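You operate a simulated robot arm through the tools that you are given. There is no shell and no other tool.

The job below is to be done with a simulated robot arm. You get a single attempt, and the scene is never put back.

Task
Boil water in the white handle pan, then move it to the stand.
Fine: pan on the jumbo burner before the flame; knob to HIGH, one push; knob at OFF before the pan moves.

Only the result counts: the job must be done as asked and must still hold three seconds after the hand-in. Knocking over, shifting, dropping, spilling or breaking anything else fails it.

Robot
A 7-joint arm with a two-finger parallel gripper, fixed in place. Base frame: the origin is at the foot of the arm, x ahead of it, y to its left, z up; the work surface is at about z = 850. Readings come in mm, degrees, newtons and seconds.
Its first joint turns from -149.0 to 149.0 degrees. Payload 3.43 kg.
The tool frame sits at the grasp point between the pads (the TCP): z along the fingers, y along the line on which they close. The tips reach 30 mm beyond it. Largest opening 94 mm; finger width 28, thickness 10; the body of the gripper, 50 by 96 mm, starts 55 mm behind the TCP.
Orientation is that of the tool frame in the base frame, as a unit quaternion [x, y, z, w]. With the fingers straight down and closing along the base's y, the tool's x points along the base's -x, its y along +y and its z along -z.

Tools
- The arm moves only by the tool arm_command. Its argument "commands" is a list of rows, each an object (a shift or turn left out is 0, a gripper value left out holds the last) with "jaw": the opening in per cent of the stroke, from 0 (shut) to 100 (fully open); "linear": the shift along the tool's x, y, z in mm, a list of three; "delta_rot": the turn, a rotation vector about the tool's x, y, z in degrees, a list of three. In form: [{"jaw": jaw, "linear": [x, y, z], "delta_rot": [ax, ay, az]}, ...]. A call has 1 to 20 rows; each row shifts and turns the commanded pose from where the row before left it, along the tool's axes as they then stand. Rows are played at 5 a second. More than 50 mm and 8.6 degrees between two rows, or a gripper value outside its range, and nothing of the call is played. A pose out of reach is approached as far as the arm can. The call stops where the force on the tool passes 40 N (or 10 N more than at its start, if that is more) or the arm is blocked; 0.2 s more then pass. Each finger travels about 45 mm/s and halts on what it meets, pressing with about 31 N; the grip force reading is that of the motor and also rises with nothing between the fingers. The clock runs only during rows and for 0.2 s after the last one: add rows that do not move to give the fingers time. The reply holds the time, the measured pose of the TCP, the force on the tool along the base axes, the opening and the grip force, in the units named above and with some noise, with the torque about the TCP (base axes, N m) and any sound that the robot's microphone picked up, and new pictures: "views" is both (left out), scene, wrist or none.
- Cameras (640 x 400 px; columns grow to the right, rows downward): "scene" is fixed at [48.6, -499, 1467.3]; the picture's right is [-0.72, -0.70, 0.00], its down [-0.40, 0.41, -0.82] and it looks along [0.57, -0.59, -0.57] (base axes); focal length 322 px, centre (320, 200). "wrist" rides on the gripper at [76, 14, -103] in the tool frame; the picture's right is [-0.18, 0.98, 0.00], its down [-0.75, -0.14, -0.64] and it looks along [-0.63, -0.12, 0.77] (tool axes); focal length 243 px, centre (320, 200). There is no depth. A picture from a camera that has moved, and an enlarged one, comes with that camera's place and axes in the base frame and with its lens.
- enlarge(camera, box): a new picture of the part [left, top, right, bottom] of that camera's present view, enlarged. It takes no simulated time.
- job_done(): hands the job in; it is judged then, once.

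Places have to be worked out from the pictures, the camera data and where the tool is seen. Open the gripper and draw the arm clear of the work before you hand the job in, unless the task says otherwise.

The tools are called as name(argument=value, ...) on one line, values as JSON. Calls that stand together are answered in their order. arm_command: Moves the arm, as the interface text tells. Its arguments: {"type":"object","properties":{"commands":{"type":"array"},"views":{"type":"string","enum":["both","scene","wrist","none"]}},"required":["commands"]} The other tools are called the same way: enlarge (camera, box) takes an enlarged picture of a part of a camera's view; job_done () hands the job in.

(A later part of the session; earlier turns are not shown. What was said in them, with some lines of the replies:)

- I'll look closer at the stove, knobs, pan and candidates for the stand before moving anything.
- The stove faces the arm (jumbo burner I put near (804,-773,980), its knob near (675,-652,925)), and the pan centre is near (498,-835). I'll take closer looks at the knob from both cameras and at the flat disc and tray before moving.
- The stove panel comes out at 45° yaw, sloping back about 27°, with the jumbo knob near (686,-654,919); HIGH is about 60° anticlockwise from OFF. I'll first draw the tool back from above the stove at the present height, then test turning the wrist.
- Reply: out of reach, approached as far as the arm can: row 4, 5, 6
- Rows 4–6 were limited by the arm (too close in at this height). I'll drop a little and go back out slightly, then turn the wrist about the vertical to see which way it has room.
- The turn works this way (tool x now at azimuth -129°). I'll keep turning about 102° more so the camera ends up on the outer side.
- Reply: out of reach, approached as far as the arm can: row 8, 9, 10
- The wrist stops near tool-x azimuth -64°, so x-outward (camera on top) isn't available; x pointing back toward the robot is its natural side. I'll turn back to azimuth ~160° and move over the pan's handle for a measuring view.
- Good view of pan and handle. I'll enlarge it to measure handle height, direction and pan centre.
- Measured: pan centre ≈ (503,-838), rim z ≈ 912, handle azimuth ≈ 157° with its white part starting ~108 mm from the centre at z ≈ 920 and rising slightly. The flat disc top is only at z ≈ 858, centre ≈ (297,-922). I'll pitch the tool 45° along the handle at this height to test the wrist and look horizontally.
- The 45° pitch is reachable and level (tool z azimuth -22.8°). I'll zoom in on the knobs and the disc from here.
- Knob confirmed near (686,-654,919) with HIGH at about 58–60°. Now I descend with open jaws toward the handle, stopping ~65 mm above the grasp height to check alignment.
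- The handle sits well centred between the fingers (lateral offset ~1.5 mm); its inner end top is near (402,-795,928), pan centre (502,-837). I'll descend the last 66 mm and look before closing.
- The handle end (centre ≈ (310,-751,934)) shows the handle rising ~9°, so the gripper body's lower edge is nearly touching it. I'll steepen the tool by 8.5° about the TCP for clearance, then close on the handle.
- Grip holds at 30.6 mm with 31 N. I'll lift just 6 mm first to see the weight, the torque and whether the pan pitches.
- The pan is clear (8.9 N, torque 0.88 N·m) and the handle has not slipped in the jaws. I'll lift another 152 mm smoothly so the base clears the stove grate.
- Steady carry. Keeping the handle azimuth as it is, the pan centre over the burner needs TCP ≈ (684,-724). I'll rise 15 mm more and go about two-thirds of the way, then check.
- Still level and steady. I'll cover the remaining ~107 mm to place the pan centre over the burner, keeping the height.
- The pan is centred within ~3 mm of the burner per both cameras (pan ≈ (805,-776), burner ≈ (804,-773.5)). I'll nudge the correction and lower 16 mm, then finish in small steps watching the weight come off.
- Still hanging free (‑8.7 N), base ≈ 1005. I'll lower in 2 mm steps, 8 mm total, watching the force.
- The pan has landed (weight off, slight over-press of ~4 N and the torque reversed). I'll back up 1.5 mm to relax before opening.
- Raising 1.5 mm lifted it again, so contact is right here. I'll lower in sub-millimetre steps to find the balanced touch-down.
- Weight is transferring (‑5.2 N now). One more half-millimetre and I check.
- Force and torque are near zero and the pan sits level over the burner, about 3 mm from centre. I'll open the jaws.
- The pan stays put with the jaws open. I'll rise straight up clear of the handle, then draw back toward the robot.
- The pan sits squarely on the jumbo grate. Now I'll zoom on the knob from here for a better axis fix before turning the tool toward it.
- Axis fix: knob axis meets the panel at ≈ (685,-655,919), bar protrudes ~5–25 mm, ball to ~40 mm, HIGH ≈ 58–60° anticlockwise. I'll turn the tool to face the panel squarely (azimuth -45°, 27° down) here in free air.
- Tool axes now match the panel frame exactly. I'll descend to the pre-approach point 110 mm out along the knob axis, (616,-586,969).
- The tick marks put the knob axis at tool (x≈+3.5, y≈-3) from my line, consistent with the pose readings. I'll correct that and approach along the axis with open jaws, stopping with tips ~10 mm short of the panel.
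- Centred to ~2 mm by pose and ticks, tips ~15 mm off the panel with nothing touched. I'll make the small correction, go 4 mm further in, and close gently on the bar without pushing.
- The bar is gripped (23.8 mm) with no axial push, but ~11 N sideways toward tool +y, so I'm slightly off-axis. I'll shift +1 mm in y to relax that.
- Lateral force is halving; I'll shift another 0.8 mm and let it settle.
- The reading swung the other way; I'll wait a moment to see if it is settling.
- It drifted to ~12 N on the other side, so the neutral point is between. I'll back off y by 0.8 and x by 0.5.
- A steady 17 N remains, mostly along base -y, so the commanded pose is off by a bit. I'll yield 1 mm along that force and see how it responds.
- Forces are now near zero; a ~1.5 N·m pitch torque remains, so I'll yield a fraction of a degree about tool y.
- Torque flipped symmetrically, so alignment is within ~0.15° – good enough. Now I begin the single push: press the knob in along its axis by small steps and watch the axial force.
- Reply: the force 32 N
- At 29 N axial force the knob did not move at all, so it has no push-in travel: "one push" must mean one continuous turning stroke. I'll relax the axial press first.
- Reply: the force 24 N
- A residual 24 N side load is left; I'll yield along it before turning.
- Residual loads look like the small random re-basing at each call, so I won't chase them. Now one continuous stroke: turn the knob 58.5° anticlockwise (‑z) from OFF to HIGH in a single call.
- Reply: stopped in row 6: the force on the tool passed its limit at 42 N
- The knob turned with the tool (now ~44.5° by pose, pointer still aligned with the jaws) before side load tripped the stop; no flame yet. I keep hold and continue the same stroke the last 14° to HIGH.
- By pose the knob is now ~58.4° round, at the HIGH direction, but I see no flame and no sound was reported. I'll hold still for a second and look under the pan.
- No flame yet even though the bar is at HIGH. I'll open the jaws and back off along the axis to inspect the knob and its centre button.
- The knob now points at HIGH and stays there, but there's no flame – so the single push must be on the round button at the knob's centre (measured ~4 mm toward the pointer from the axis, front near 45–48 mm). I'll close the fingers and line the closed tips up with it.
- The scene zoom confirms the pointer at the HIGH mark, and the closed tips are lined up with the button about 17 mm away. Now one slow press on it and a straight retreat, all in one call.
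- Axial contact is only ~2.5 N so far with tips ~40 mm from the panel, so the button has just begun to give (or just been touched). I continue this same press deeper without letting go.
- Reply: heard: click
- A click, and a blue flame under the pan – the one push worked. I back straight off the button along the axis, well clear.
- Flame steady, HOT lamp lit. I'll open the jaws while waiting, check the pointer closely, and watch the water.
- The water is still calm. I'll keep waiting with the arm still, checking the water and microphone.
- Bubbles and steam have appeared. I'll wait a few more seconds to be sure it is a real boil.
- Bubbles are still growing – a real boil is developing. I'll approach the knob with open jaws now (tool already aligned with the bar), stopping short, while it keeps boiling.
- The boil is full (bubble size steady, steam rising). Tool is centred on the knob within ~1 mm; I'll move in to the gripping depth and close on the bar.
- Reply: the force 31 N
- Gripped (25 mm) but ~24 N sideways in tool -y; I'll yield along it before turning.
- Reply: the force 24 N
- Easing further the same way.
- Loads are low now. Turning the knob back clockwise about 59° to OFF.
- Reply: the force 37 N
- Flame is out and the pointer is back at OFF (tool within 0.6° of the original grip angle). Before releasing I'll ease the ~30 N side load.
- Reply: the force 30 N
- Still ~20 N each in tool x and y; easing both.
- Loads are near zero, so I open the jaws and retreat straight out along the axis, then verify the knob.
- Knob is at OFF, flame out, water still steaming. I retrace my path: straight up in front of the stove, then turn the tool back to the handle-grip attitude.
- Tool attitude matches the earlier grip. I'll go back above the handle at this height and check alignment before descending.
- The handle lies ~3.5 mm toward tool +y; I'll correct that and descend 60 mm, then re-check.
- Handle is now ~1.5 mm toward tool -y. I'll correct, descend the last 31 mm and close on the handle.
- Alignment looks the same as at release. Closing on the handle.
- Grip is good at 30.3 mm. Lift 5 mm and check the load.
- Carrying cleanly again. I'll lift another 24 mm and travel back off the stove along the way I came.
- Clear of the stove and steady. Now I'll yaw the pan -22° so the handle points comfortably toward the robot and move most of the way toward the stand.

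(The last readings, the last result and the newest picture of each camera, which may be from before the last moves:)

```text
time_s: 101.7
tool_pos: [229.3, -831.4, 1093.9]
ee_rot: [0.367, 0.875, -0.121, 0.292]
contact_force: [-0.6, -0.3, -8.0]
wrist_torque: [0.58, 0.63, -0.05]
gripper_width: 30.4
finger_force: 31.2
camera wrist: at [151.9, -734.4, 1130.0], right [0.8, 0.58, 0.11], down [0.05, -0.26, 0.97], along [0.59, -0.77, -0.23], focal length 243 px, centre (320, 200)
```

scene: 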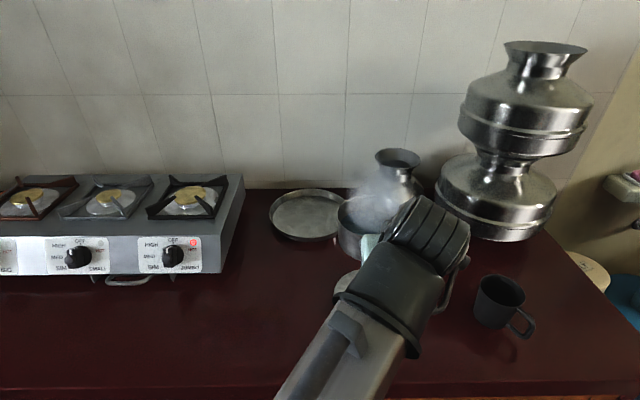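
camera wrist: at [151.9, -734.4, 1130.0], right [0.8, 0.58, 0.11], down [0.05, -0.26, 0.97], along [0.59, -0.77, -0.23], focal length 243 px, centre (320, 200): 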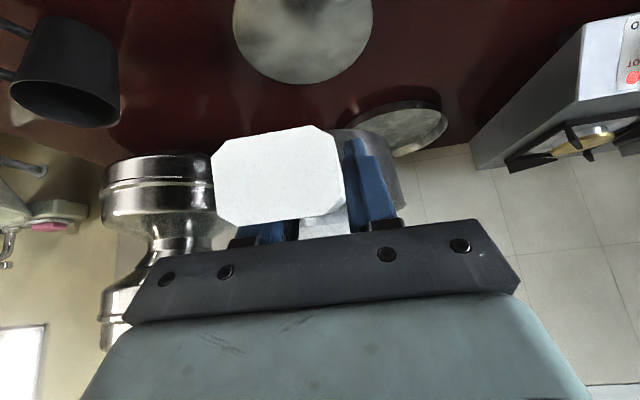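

The stand disc is visible in the wrist view. I'll enlarge it to pin down its centre and height.

enlarge(camera="wrist", box=[210, 0, 400, 110])

enlarge(camera="scene", box=[300, 170, 420, 320])

```text
3.37 times, centred on (305, 55) of wrist
camera zoom: at [151.9, -734.4, 1130.0], right [0.8, 0.58, 0.11], down [0.05, -0.26, 0.97], along [0.59, -0.77, -0.23], focal length 817 px, centre (370, 688)
```

zoom: 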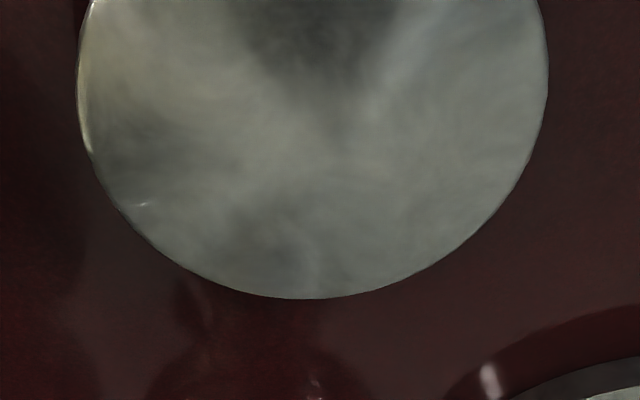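

```text
2.67 times, centred on (360, 245) of scene
camera zoom: at [48.6, -499.0, 1467.3], right [-0.72, -0.7, 0.0], down [-0.4, 0.41, -0.82], along [0.57, -0.59, -0.57], focal length 857 px, centre (213, 80)
```

zoom: 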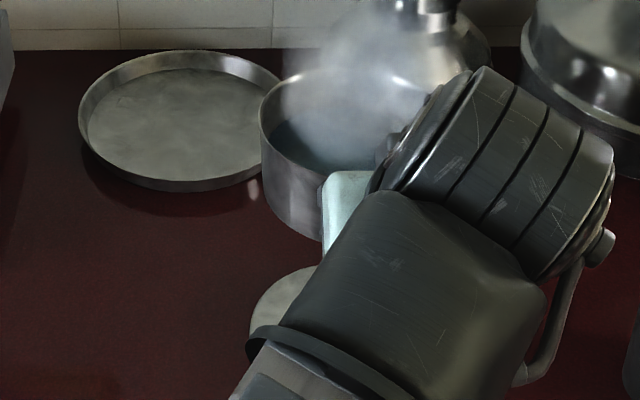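

Stand centre from both cameras ≈ (302,-926), radius ~82, top ≈ 862. I'll shift the last 18 mm so the pan centre is over it, then lower 140 mm.

arm_command(commands=[{"linear": [3.6, -7.5, -2.7]}, {"linear": [3.6, -7.5, -2.7]}, {}, {"linear": [6, 0, 8]}, {"linear": [12, 0, 16]}, {"linear": [12, 0, 16]}, {"linear": [12, 0, 16]}, {"linear": [12, 0, 16]}, {"linear": [12, 0, 16]}, {"linear": [12, 0, 16]}, {"linear": [6, 0, 8]}, {}])

enlarge(camera="wrist", box=[180, 20, 480, 240])

enlarge(camera="scene", box=[300, 210, 460, 340])

```text
time_s: 104.3
tool_pos: [211.2, -835.4, 953.5]
ee_rot: [0.367, 0.874, -0.122, 0.294]
contact_force: [0.8, -0.1, -8.9]
wrist_torque: [0.61, 0.62, 0.02]
gripper_width: 30.5
finger_force: 30.7
camera wrist: at [134.1, -738.2, 989.1], right [0.8, 0.58, 0.11], down [0.05, -0.25, 0.97], along [0.59, -0.77, -0.23], focal length 243 px, centre (320, 200)
```

scene: 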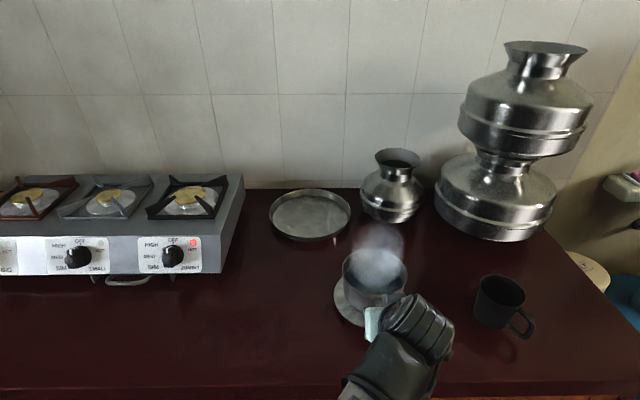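
wrist: 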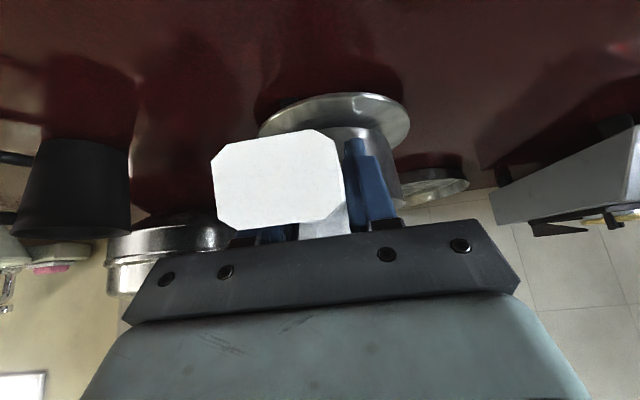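

```text
1.82 times, centred on (330, 130) of wrist
camera zoom: at [134.1, -738.2, 989.1], right [0.8, 0.58, 0.11], down [0.05, -0.25, 0.97], along [0.59, -0.77, -0.23], focal length 441 px, centre (302, 327)
```

zoom: 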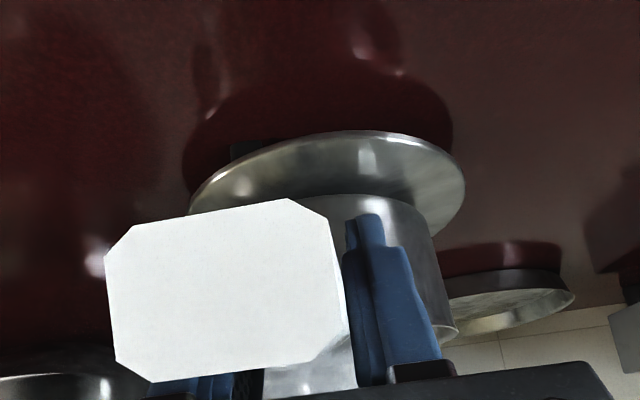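

```text
3.08 times, centred on (380, 275) of scene
camera zoom: at [48.6, -499.0, 1467.3], right [-0.72, -0.7, 0.0], down [-0.4, 0.41, -0.82], along [0.57, -0.59, -0.57], focal length 989 px, centre (135, -31)
```

zoom: 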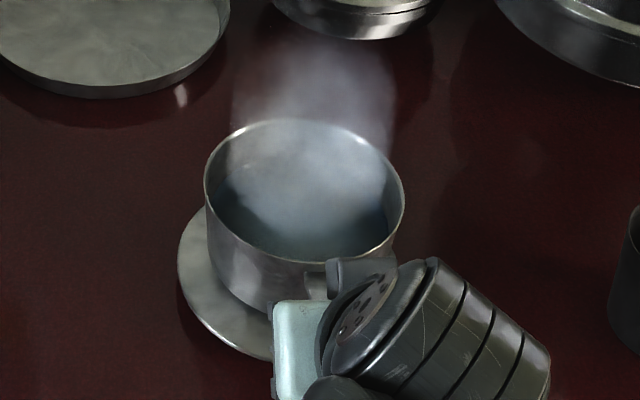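

The stand is a raised disc on feet; pan and disc centres agree within ~4 mm. I'll apply a small correction and lower 16 mm, then finish in fine steps.

arm_command(commands=[{"linear": [-1, 3, 0.8]}, {"linear": [2.4, 0, 3.2]}, {"linear": [2.4, 0, 3.2]}, {"linear": [2.4, 0, 3.2]}, {"linear": [2.4, 0, 3.2]}, {}], views="wrist")

enlarge(camera="wrist", box=[180, 20, 480, 240])

```text
time_s: 105.7
tool_pos: [211.7, -832.3, 938.8]
ee_rot: [0.367, 0.874, -0.122, 0.294]
contact_force: [-4.6, 7.3, 18.3]
wrist_torque: [-0.42, -0.46, 0.11]
gripper_width: 30.4
finger_force: 30.7
camera wrist: at [134.9, -735.9, 975.1], right [0.8, 0.58, 0.11], down [0.05, -0.25, 0.97], along [0.59, -0.77, -0.23], focal length 243 px, centre (320, 200)
```

wrist: 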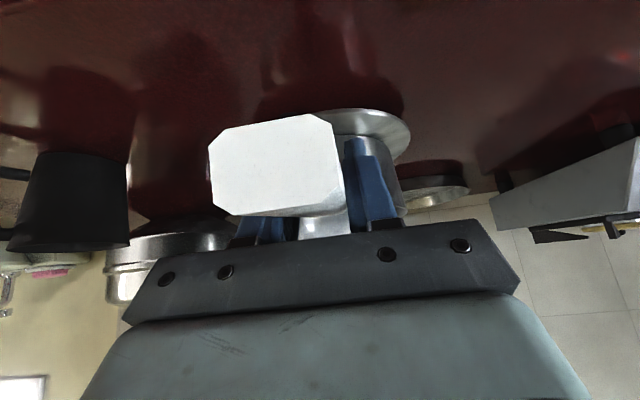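

```text
1.82 times, centred on (330, 130) of wrist
camera zoom: at [134.9, -735.9, 975.1], right [0.8, 0.58, 0.11], down [0.05, -0.25, 0.97], along [0.59, -0.77, -0.23], focal length 441 px, centre (302, 327)
```

zoom: 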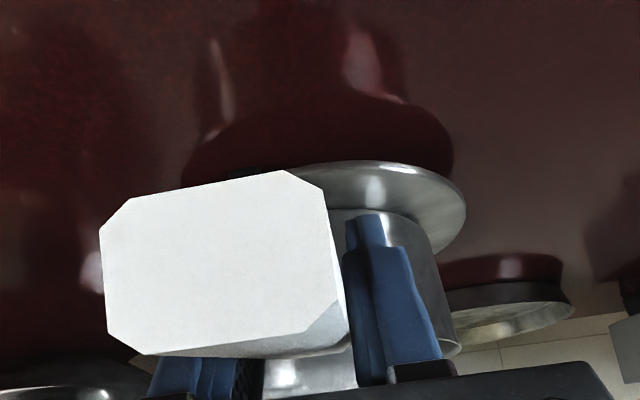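

Contact came earlier than estimated (stand top ≈ 870): I'm pressing with ~18 N. I'll ease up in small steps until the load is neutral.

arm_command(commands=[{"linear": [-0.5, 0, -0.7]}, {"linear": [-0.4, 0, -0.5]}, {}], views="none")

```text
time_s: 106.5
tool_pos: [211.7, -833.6, 940.0]
ee_rot: [0.367, 0.875, -0.121, 0.292]
contact_force: [-2.7, 3.1, 2.9]
wrist_torque: [0.24, 0.28, 0.0]
gripper_width: 30.2
finger_force: 31.4
```

Nearly neutral (+3 N). A touch more and then I check the picture.

arm_command(commands=[{"linear": [-0.2, 0, -0.3]}, {}])

enlarge(camera="wrist", box=[180, 20, 480, 240])

enlarge(camera="scene", box=[300, 210, 460, 340])

```text
time_s: 107.1
tool_pos: [212.7, -834.3, 940.2]
ee_rot: [0.366, 0.875, -0.121, 0.294]
contact_force: [-2.0, -1.1, -3.2]
wrist_torque: [0.3, 0.48, -0.11]
gripper_width: 30.2
finger_force: 31.4
camera wrist: at [136.5, -736.8, 975.7], right [0.8, 0.58, 0.11], down [0.05, -0.26, 0.97], along [0.59, -0.77, -0.23], focal length 243 px, centre (320, 200)
```

scene: 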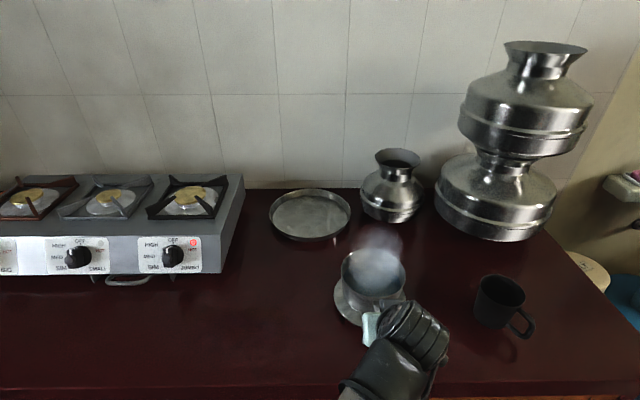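
wrist: 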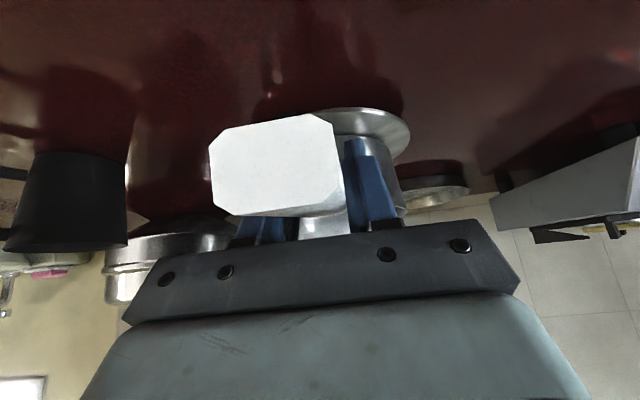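

```text
1.82 times, centred on (330, 130) of wrist
camera zoom: at [136.5, -736.8, 975.7], right [0.8, 0.58, 0.11], down [0.05, -0.26, 0.97], along [0.59, -0.77, -0.23], focal length 441 px, centre (302, 327)
```

zoom: 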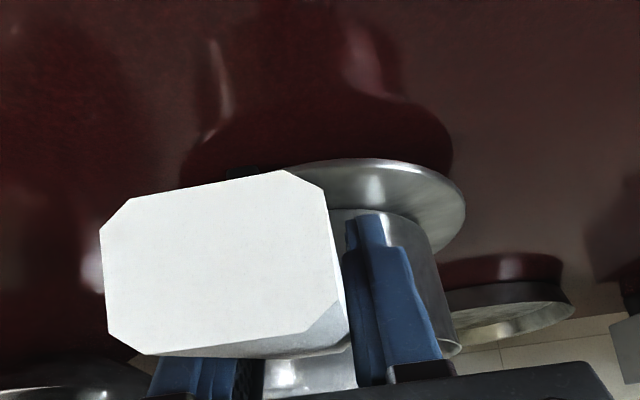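

```text
3.08 times, centred on (380, 275) of scene
camera zoom: at [48.6, -499.0, 1467.3], right [-0.72, -0.7, 0.0], down [-0.4, 0.41, -0.82], along [0.57, -0.59, -0.57], focal length 989 px, centre (135, -31)
```

zoom: 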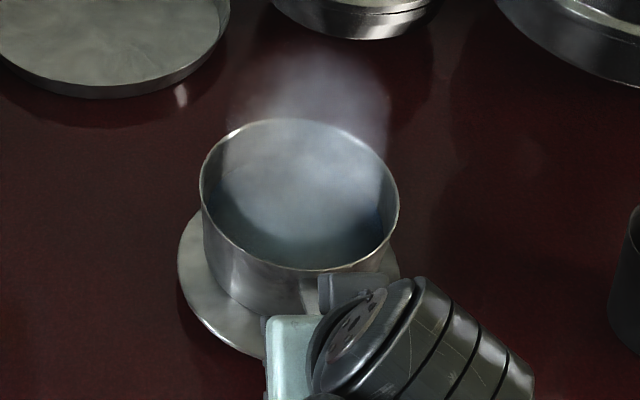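

The pan rests within the disc, load nearly neutral. I'll lower 0.2 mm for a soft hand-over and open the jaws.

arm_command(commands=[{"linear": [0.1, 0, 0.2]}, {"jaw": 38}, {}, {}, {"jaw": 100}, {}, {}, {}, {}])

enlarge(camera="scene", box=[300, 210, 460, 340])

enlarge(camera="wrist", box=[180, 20, 480, 240])

```text
time_s: 109.1
tool_pos: [213.0, -833.3, 940.1]
ee_rot: [0.367, 0.874, -0.122, 0.294]
contact_force: [-0.1, 0.0, 0.0]
wrist_torque: [-0.01, 0.03, 0.01]
gripper_width: 94.1
finger_force: 0.0
camera wrist: at [136.7, -736.1, 975.6], right [0.8, 0.58, 0.11], down [0.05, -0.25, 0.97], along [0.59, -0.77, -0.23], focal length 243 px, centre (320, 200)
```

scene: 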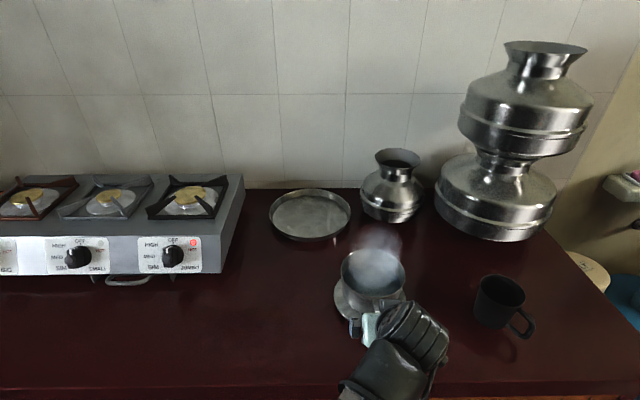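
wrist: 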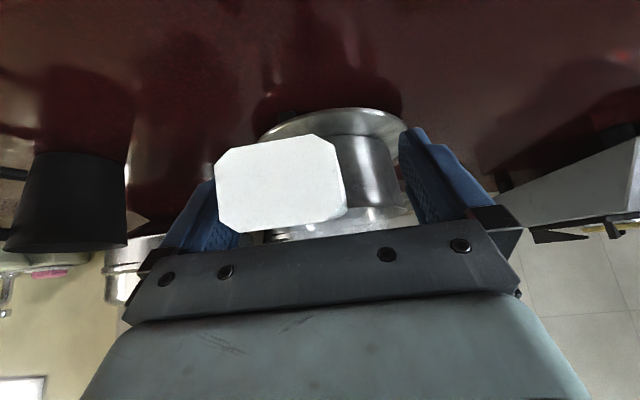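

```text
3.08 times, centred on (380, 275) of scene
camera zoom: at [48.6, -499.0, 1467.3], right [-0.72, -0.7, 0.0], down [-0.4, 0.41, -0.82], along [0.57, -0.59, -0.57], focal length 989 px, centre (135, -31)
```

zoom: 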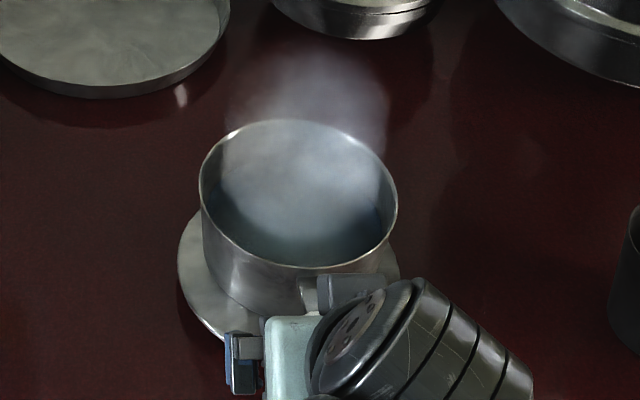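

```text
1.82 times, centred on (330, 130) of wrist
camera zoom: at [136.7, -736.1, 975.6], right [0.8, 0.58, 0.11], down [0.05, -0.25, 0.97], along [0.59, -0.77, -0.23], focal length 441 px, centre (302, 327)
```

zoom: 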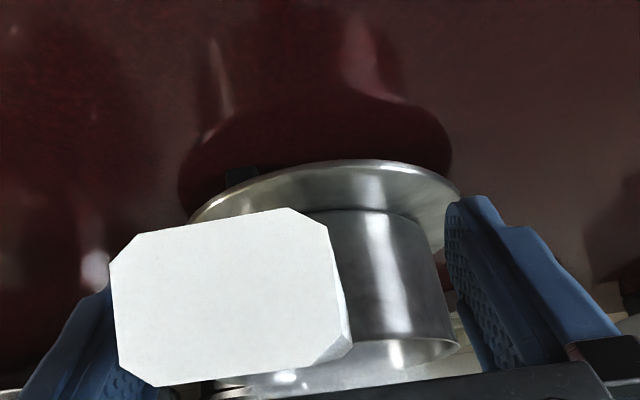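

The pan has settled flat on the stand and the gripper is free of load. I'll withdraw straight up off the handle.

arm_command(commands=[{"linear": [-3, 0, -4]}, {"linear": [-9, 0, -12]}, {"linear": [-15, 0, -20]}, {"linear": [-15, 0, -20]}, {"linear": [-15, 0, -20]}, {"linear": [-15, 0, -20]}, {}])

enlarge(camera="scene", box=[300, 200, 460, 340])

```text
time_s: 110.7
tool_pos: [211.6, -832.4, 1057.8]
ee_rot: [0.367, 0.875, -0.121, 0.293]
contact_force: [0.4, -0.2, 0.2]
wrist_torque: [-0.01, -0.01, 0.0]
gripper_width: 94.0
finger_force: 0.0
camera wrist: at [135.7, -735.3, 1094.2], right [0.8, 0.58, 0.11], down [0.05, -0.25, 0.97], along [0.59, -0.77, -0.23], focal length 243 px, centre (320, 200)
```

scene: 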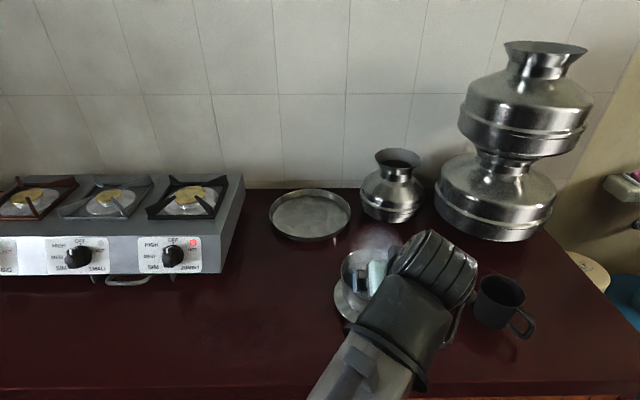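
wrist: 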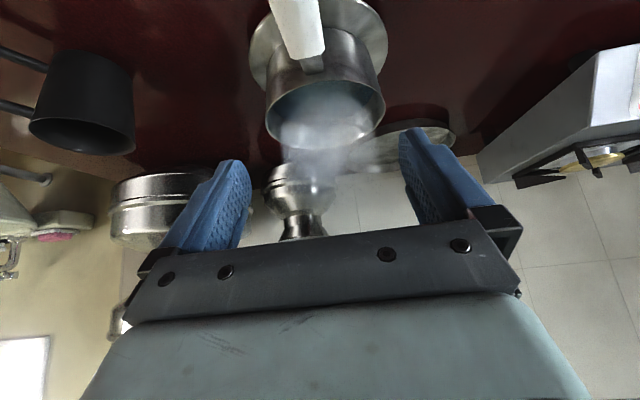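

```text
2.86 times, centred on (380, 270) of scene
camera zoom: at [48.6, -499.0, 1467.3], right [-0.72, -0.7, 0.0], down [-0.4, 0.41, -0.82], along [0.57, -0.59, -0.57], focal length 918 px, centre (149, 0)
```

zoom: 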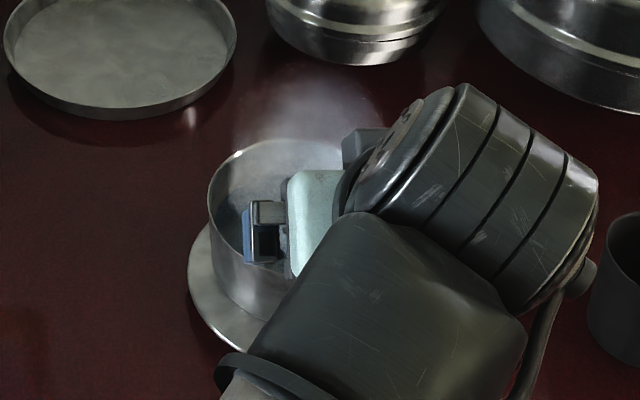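

The pan stands upright on the stand, nothing else touched. I'll pull back and aside to get the arm clear and view the result.

arm_command(commands=[{"linear": [-3, 0, -30]}, {"linear": [-5, 0, -30]}, {"linear": [-8, 30, -15]}, {"linear": [-8, 40, -8]}, {"linear": [-8, 40, 0]}, {"linear": [-8, 40, 0]}, {"linear": [0, 40, 0]}, {}])

enlarge(camera="scene", box=[300, 200, 460, 340])

enlarge(camera="wrist", box=[100, 0, 420, 240])

```text
time_s: 112.5
tool_pos: [333.6, -686.3, 1149.3]
ee_rot: [0.367, 0.875, -0.121, 0.293]
contact_force: [0.6, 0.2, -0.3]
wrist_torque: [-0.02, -0.05, 0.0]
gripper_width: 93.9
finger_force: 0.0
camera wrist: at [257.7, -589.2, 1185.7], right [0.8, 0.58, 0.11], down [0.05, -0.25, 0.97], along [0.59, -0.77, -0.23], focal length 243 px, centre (320, 200)
```

scene: 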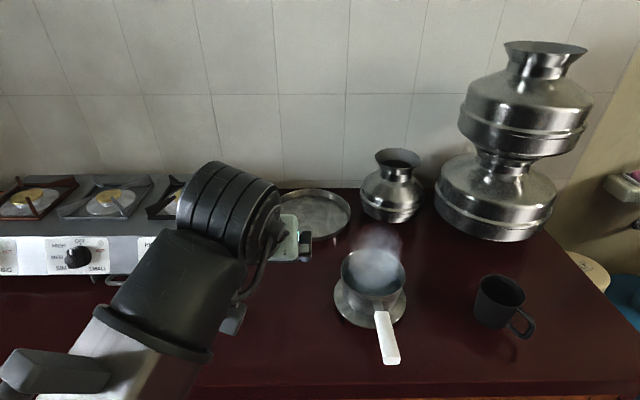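
wrist: 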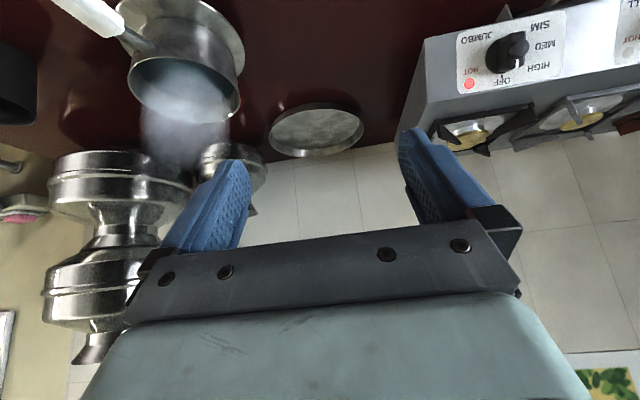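

```text
2.86 times, centred on (380, 270) of scene
camera zoom: at [48.6, -499.0, 1467.3], right [-0.72, -0.7, 0.0], down [-0.4, 0.41, -0.82], along [0.57, -0.59, -0.57], focal length 918 px, centre (149, 0)
```

zoom: 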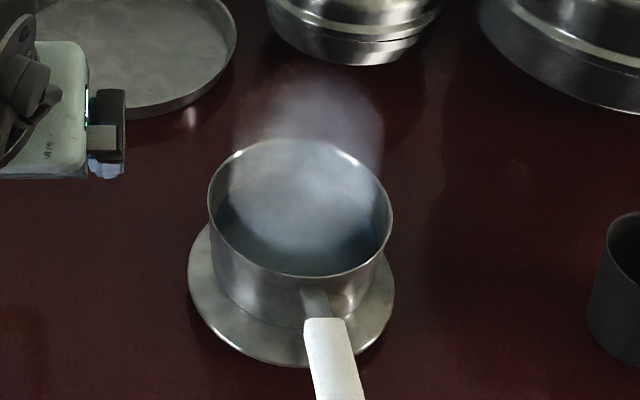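

```text
1.67 times, centred on (260, 120) of wrist
camera zoom: at [257.7, -589.2, 1185.7], right [0.8, 0.58, 0.11], down [0.05, -0.25, 0.97], along [0.59, -0.77, -0.23], focal length 404 px, centre (420, 333)
```

zoom: 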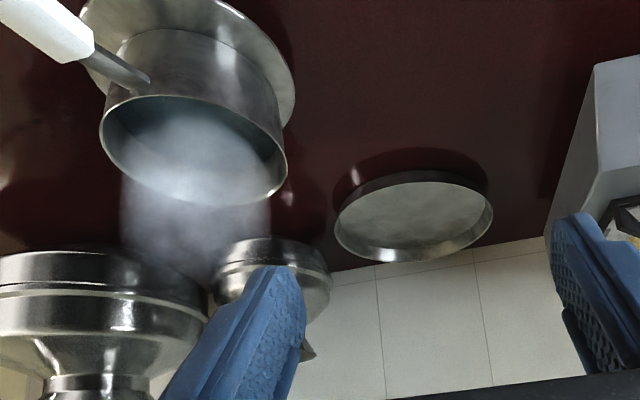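

The pan of boiled, steaming water sits centred on the stand. The stand hasn't shifted, the knob is at OFF with the flame out, the arm is clear and the gripper is open, so I'm handing in.

job_done()

```text
The job is handed in.
```

The water boiled, and the white handle pan is now on the stand with the jumbo knob at OFF. I've handed the job in, but I don't have the verdict.

- **Burner and flame:** I set the pan on the jumbo burner first and turned the knob to HIGH. The flame lit after one press on the button at the knob's centre.
- **Extra pressure on the knob:** before finding that button, I pressed the knob itself inward at OFF with about 29 N. It didn't move. If the check counts that as a push, the "one push" condition could be affected.
- **Knob stroke:** the turn to HIGH stopped partway at about 44° on a force limit. I finished it without letting go.
- **Boil and off:** I waited for full bubbling and steam. I then turned the knob back to OFF, and the flame was out before I lifted the pan.
- **Stand:** I took the flat raised disc to be the stand. The pan landed a little hard, at about 18 N, then settled level and roughly centred. The disc did not shift, and I saw no spill.

The gripper is open and the arm is clear. The HOT lamp was still lit when I finished, though the flame was out.
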